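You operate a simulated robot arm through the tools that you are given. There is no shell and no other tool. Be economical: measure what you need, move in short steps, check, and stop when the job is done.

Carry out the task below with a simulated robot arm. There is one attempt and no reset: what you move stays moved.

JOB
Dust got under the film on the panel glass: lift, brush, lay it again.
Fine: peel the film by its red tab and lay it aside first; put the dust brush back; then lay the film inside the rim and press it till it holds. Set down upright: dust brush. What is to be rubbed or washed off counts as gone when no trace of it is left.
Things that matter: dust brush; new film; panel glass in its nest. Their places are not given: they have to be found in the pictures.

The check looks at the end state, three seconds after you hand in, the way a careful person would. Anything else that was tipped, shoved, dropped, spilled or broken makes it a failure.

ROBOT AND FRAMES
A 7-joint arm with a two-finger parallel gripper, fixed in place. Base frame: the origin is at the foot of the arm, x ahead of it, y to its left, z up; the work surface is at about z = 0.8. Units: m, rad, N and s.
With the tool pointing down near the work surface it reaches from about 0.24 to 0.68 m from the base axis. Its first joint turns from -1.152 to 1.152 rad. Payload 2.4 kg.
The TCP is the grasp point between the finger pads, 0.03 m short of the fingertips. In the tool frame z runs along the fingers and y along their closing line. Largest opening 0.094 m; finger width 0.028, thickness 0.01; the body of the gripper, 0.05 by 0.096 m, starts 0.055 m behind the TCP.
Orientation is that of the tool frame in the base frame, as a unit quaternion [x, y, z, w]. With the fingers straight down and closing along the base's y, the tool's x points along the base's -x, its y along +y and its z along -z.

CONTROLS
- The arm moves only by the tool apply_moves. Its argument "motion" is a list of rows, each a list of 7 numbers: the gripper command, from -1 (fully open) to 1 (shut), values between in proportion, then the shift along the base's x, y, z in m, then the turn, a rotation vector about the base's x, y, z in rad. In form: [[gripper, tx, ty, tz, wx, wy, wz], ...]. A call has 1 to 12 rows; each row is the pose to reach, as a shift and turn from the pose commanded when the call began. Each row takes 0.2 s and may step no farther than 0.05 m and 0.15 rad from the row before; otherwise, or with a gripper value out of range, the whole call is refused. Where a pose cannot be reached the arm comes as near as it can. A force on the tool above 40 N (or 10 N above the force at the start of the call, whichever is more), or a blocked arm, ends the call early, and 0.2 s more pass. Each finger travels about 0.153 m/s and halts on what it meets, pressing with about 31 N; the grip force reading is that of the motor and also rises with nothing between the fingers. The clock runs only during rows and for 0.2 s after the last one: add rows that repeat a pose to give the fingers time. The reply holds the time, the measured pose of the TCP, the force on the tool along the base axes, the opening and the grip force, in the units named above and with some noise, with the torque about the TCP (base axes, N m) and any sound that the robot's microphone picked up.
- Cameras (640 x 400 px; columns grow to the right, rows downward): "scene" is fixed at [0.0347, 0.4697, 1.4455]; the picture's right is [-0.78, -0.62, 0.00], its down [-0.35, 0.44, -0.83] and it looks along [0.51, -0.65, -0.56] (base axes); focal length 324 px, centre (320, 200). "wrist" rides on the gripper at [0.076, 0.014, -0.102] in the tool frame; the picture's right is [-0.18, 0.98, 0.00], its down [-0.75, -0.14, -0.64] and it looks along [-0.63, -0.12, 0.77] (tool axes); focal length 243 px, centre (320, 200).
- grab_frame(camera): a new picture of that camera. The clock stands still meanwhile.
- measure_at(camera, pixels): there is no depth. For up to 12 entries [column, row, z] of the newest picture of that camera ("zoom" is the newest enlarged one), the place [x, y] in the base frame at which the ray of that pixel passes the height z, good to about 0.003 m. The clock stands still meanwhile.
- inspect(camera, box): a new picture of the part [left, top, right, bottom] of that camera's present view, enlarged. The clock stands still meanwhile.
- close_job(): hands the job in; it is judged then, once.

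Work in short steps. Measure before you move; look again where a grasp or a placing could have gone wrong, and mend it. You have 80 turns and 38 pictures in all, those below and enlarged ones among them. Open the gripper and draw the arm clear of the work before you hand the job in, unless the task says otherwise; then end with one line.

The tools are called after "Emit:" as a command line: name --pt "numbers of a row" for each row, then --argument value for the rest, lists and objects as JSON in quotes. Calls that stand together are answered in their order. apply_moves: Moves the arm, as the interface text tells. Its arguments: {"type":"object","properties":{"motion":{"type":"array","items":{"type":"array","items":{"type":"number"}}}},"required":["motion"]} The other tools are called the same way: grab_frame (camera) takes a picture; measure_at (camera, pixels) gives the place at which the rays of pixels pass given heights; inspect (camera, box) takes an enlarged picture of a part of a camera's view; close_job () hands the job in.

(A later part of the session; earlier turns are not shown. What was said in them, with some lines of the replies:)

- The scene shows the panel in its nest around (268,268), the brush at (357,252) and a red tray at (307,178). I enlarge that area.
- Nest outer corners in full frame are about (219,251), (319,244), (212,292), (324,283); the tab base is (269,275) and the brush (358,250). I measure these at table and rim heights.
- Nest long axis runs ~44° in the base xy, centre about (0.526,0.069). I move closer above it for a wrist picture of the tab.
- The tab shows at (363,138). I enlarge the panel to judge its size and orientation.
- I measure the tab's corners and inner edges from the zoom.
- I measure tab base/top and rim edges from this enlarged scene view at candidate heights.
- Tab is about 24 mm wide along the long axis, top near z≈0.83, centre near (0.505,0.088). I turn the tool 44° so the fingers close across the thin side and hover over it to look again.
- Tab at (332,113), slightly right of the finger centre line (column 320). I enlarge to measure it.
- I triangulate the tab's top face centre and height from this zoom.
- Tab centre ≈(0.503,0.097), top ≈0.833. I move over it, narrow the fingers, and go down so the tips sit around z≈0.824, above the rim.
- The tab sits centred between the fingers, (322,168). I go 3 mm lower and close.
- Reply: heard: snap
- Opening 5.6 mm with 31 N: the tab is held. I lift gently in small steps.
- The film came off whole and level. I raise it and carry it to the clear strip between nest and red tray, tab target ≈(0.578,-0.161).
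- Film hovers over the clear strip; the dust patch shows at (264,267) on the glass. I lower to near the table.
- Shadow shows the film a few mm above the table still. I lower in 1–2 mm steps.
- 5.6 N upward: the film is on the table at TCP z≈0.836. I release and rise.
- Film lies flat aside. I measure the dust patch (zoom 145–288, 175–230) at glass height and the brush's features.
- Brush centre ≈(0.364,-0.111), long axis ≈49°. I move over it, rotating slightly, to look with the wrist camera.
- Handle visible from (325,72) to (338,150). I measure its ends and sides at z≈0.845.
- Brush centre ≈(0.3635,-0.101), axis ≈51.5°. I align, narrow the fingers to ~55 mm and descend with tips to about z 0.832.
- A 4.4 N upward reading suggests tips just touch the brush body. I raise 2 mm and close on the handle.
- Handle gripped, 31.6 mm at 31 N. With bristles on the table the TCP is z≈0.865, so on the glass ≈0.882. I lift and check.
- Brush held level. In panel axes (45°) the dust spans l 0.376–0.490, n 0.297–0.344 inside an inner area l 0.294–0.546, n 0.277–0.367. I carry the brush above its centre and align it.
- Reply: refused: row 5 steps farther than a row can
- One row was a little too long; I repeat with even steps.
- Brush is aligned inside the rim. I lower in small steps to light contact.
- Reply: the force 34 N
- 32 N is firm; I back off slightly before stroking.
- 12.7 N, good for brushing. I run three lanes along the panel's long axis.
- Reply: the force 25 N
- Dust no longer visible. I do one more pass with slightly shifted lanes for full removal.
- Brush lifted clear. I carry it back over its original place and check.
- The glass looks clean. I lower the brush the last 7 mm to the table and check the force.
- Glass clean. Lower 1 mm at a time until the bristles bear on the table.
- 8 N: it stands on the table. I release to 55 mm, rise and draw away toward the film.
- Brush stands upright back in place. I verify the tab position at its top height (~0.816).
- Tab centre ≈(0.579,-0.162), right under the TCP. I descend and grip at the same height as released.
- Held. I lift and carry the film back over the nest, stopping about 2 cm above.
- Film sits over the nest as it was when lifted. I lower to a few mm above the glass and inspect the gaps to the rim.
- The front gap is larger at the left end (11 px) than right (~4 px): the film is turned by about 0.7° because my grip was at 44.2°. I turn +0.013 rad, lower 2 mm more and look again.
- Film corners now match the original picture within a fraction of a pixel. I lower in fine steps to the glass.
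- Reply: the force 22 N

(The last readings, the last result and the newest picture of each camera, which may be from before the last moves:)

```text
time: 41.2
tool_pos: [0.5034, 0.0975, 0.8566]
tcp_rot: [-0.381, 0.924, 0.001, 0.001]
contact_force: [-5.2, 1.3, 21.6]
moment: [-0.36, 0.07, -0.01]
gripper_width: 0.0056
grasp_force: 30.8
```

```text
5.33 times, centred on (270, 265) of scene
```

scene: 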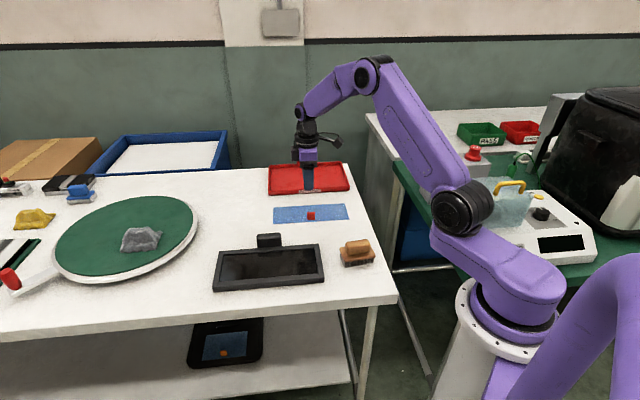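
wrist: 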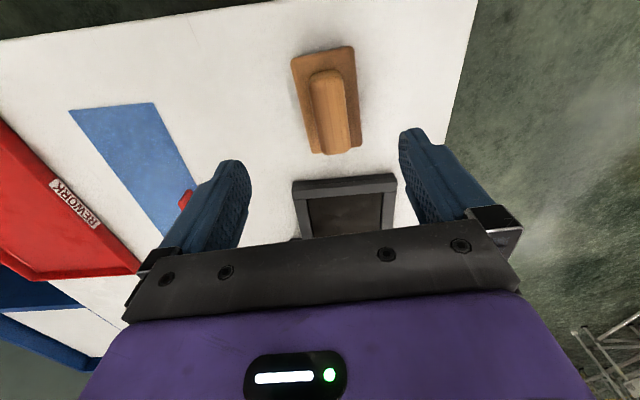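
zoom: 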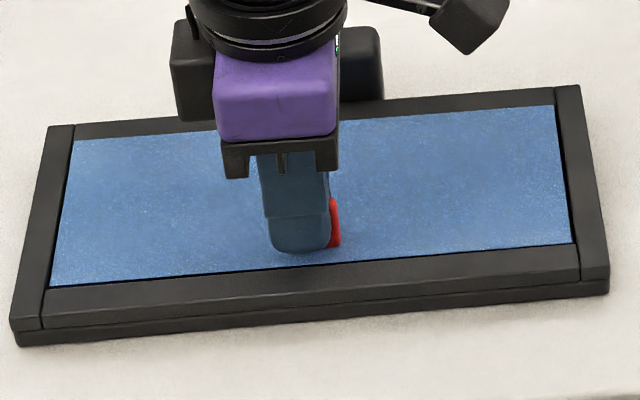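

21.6 N at z 0.8566: touching. The back edge looks tight to the far rim; I check with the wrist camera along the panel.

Emit:
inspect --camera "wrist" --box '[60, 0, 400, 212]'

```text
1.88 times, centred on (230, 106) of wrist
```

zoom: 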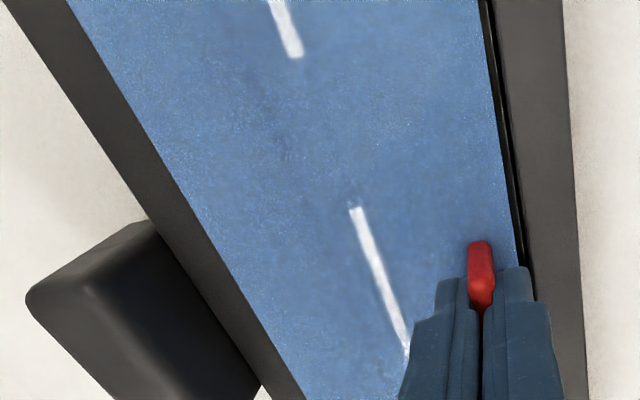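

The near-side gap (right, dark line at x≈500–510) is visible while the far side (left) shows none: the film's back edge seems to sit on the far rim. I measure the gap.

Emit:
measure_at --camera "zoom" --pixels '[[500, 130, 0.817], [506, 130, 0.817], [506, 130, 0.824], [517, 240, 0.817], [527, 240, 0.817], [527, 240, 0.824], [180, 190, 0.817], [180, 190, 0.824], [489, 20, 0.817], [483, 20, 0.817]]'

```text
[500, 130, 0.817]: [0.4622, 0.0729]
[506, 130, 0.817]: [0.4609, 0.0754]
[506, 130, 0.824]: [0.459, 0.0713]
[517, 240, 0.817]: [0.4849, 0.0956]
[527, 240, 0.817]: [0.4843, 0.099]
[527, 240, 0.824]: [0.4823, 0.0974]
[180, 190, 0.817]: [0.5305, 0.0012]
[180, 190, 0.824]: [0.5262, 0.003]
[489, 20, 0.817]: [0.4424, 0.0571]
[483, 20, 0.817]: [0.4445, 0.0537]
```

Gap on the near side ≈2.5–3 mm, none on the far side. I raise 6 mm, shift 1.4 mm toward the near rim, and lower again.

Emit:
apply_moves --pt "1 0 0 0.004 0 0 0" --pt "1 0 0 0.007 0 0 0" --pt "1 -0.001 0.001 0.007 0 0 0" --pt "1 -0.001 0.001 0.004 0 0 0" --pt "1 -0.001 0.001 0.003 0 0 0" --pt "1 -0.001 0.001 0.002 0 0 0" --pt "1 -0.001 0.001 0.002 0 0 0"

Emit:
inspect --camera "wrist" --box '[60, 0, 400, 212]'

```text
time: 42.8
tool_pos: [0.5018, 0.097, 0.8599]
tcp_rot: [-0.382, 0.924, 0.0, -0.001]
contact_force: [1.0, -0.4, 0.9]
moment: [-0.01, -0.03, 0.02]
gripper_width: 0.0058
grasp_force: 30.8
```

```text
1.88 times, centred on (230, 106) of wrist
```

zoom: 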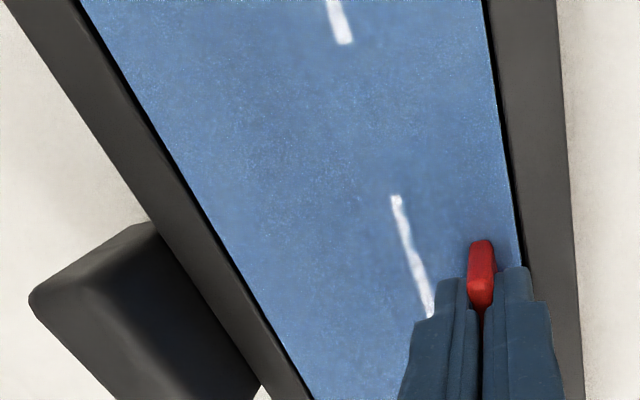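

Dark gaps now show on both sides, and no contact at z 0.860. I lower onto the glass.

Emit:
apply_moves --pt "1 0 0 -0.001 0 0 0" --pt "1 0 0 -0.002 0 0 0" --pt "1 0 0 -0.003 0 0 0" --pt "1 0 0 -0.003 0 0 0"

```text
time: 43.8
tool_pos: [0.5025, 0.0987, 0.8578]
tcp_rot: [-0.381, 0.924, -0.001, 0.001]
contact_force: [-8.3, -0.7, 39.5]
moment: [-0.15, 0.34, -0.04]
gripper_width: 0.0054
grasp_force: 31.0
heard: snap
```

A snap and 39.5 N at z≈0.857: the film seems to have taken hold on the glass. I inspect.

Emit:
inspect --camera "scene" --box '[220, 240, 320, 300]'

```text
6.40 times, centred on (270, 270) of scene
```

zoom: 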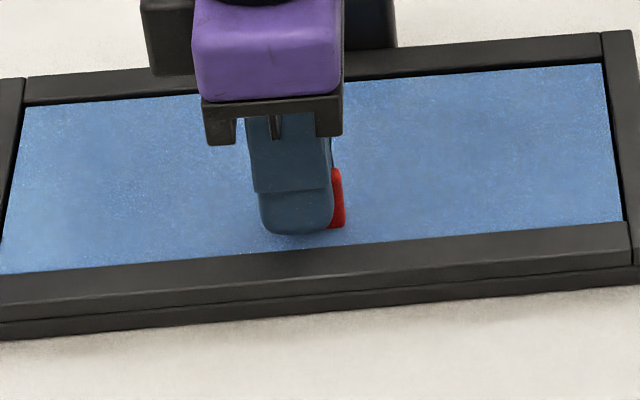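

It matches the original picture. I release the tab and rise.

Emit:
apply_moves --pt "0.6 0 0 0.0005 0 0 0" --pt "0.1 0 0 0.001 0 0 0" --pt "0.1 0 0 0.002 0 0 0" --pt "0.1 0 0 0.02 0 0 0" --pt "0.5 0.015 -0.015 0.04 0 0 0" --pt "1 0.035 -0.035 0.04 0 0 0" --pt "1 0.035 -0.035 0.03 0 0 0"

Emit:
inspect --camera "scene" --box '[210, 230, 330, 300]'

```text
time: 45.4
tool_pos: [0.5376, 0.0624, 0.8874]
tcp_rot: [-0.381, 0.925, 0.0, 0.0]
contact_force: [-0.8, 0.1, 0.0]
moment: [0.02, 0.04, -0.01]
gripper_width: 0.0
grasp_force: 31.0
```

```text
5.33 times, centred on (270, 265) of scene
```

zoom: 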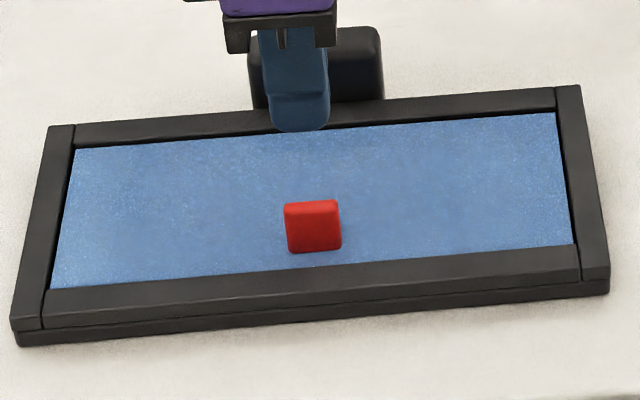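

Film lies flat within the rim. With closed fingertips I press it gently in the middle, stepping down.

Emit:
apply_moves --pt "1 0 0 -0.02 0 0 0" --pt "1 0 0 -0.033 0 0 0" --pt "1 0 0 -0.037 0 0 0" --pt "1 0 0 -0.039 0 0 0"

```text
time: 46.4
tool_pos: [0.538, 0.0624, 0.851]
tcp_rot: [-0.381, 0.924, 0.001, -0.001]
contact_force: [-7.0, -0.2, 13.0]
moment: [-0.01, 0.18, -0.02]
gripper_width: 0.0
grasp_force: 30.3
stopped in row 4: the force on the tool passed its limit at 45 N (the readings are from after the stop); the commanded pose is now the measured one
```

Pressed firmly in the middle (45 N peak) with no further movement. I rise and draw clear, open the gripper and take a last look.

Emit:
apply_moves --pt "1 0 0 0.01 0 0 0" --pt "1 0 0 0.04 0 0 0" --pt "0.5 0 0 0.08 0 0 0" --pt "-1 -0.02 -0.01 0.12 0 0 0" --pt "-1 -0.06 -0.02 0.15 0 0 0" --pt "-1 -0.1 -0.03 0.18 0 0 0" --pt "-1 -0.14 -0.05 0.2 0 0 0" --pt "-1 -0.18 -0.07 0.22 0 0 0"

Emit:
inspect --camera "scene" --box '[200, 190, 400, 300]'

```text
refused: row 5 steps farther than a row can; nothing moved
```

```text
3.20 times, centred on (300, 245) of scene
```

zoom: 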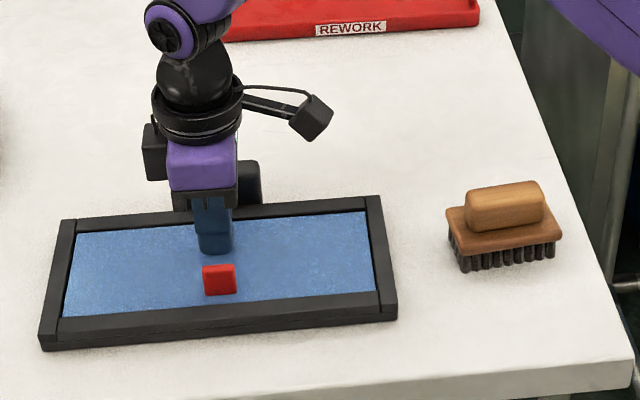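

A step was too long; repeat with shorter ones. The picture shows the film laid inside the rim and the brush upright.

Emit:
apply_moves --pt "1 0 0 0.01 0 0 0" --pt "1 0 0 0.04 0 0 0" --pt "0.5 0 0 0.08 0 0 0" --pt "-1 0 0 0.12 0 0 0" --pt "-1 -0.03 -0.01 0.14 0 0 0" --pt "-1 -0.06 -0.02 0.16 0 0 0" --pt "-1 -0.1 -0.03 0.18 0 0 0" --pt "-1 -0.14 -0.04 0.2 0 0 0" --pt "-1 -0.18 -0.05 0.22 0 0 0"

Emit:
inspect --camera "scene" --box '[200, 190, 400, 300]'

```text
time: 48.4
tool_pos: [0.3587, 0.0119, 1.0673]
tcp_rot: [-0.381, 0.925, -0.001, 0.0]
contact_force: [0.5, 0.2, -0.1]
moment: [-0.03, -0.04, 0.01]
gripper_width: 0.0941
grasp_force: 0.0
```

```text
refused: no pictures are left
```

The arm is clear with the gripper open. The last picture showed the film laid in the rim and the brush upright, so I hand in.

Emit:
close_job

```text
The job is handed in.
```

I peeled the film by its red tab and brushed the dust off the glass. The brush is back upright in its place, and the film is laid inside the rim and pressed down until it snapped. I had no pictures left for a last look after the arm drew clear; the one just before showed the film flat inside the rim and the brush standing.
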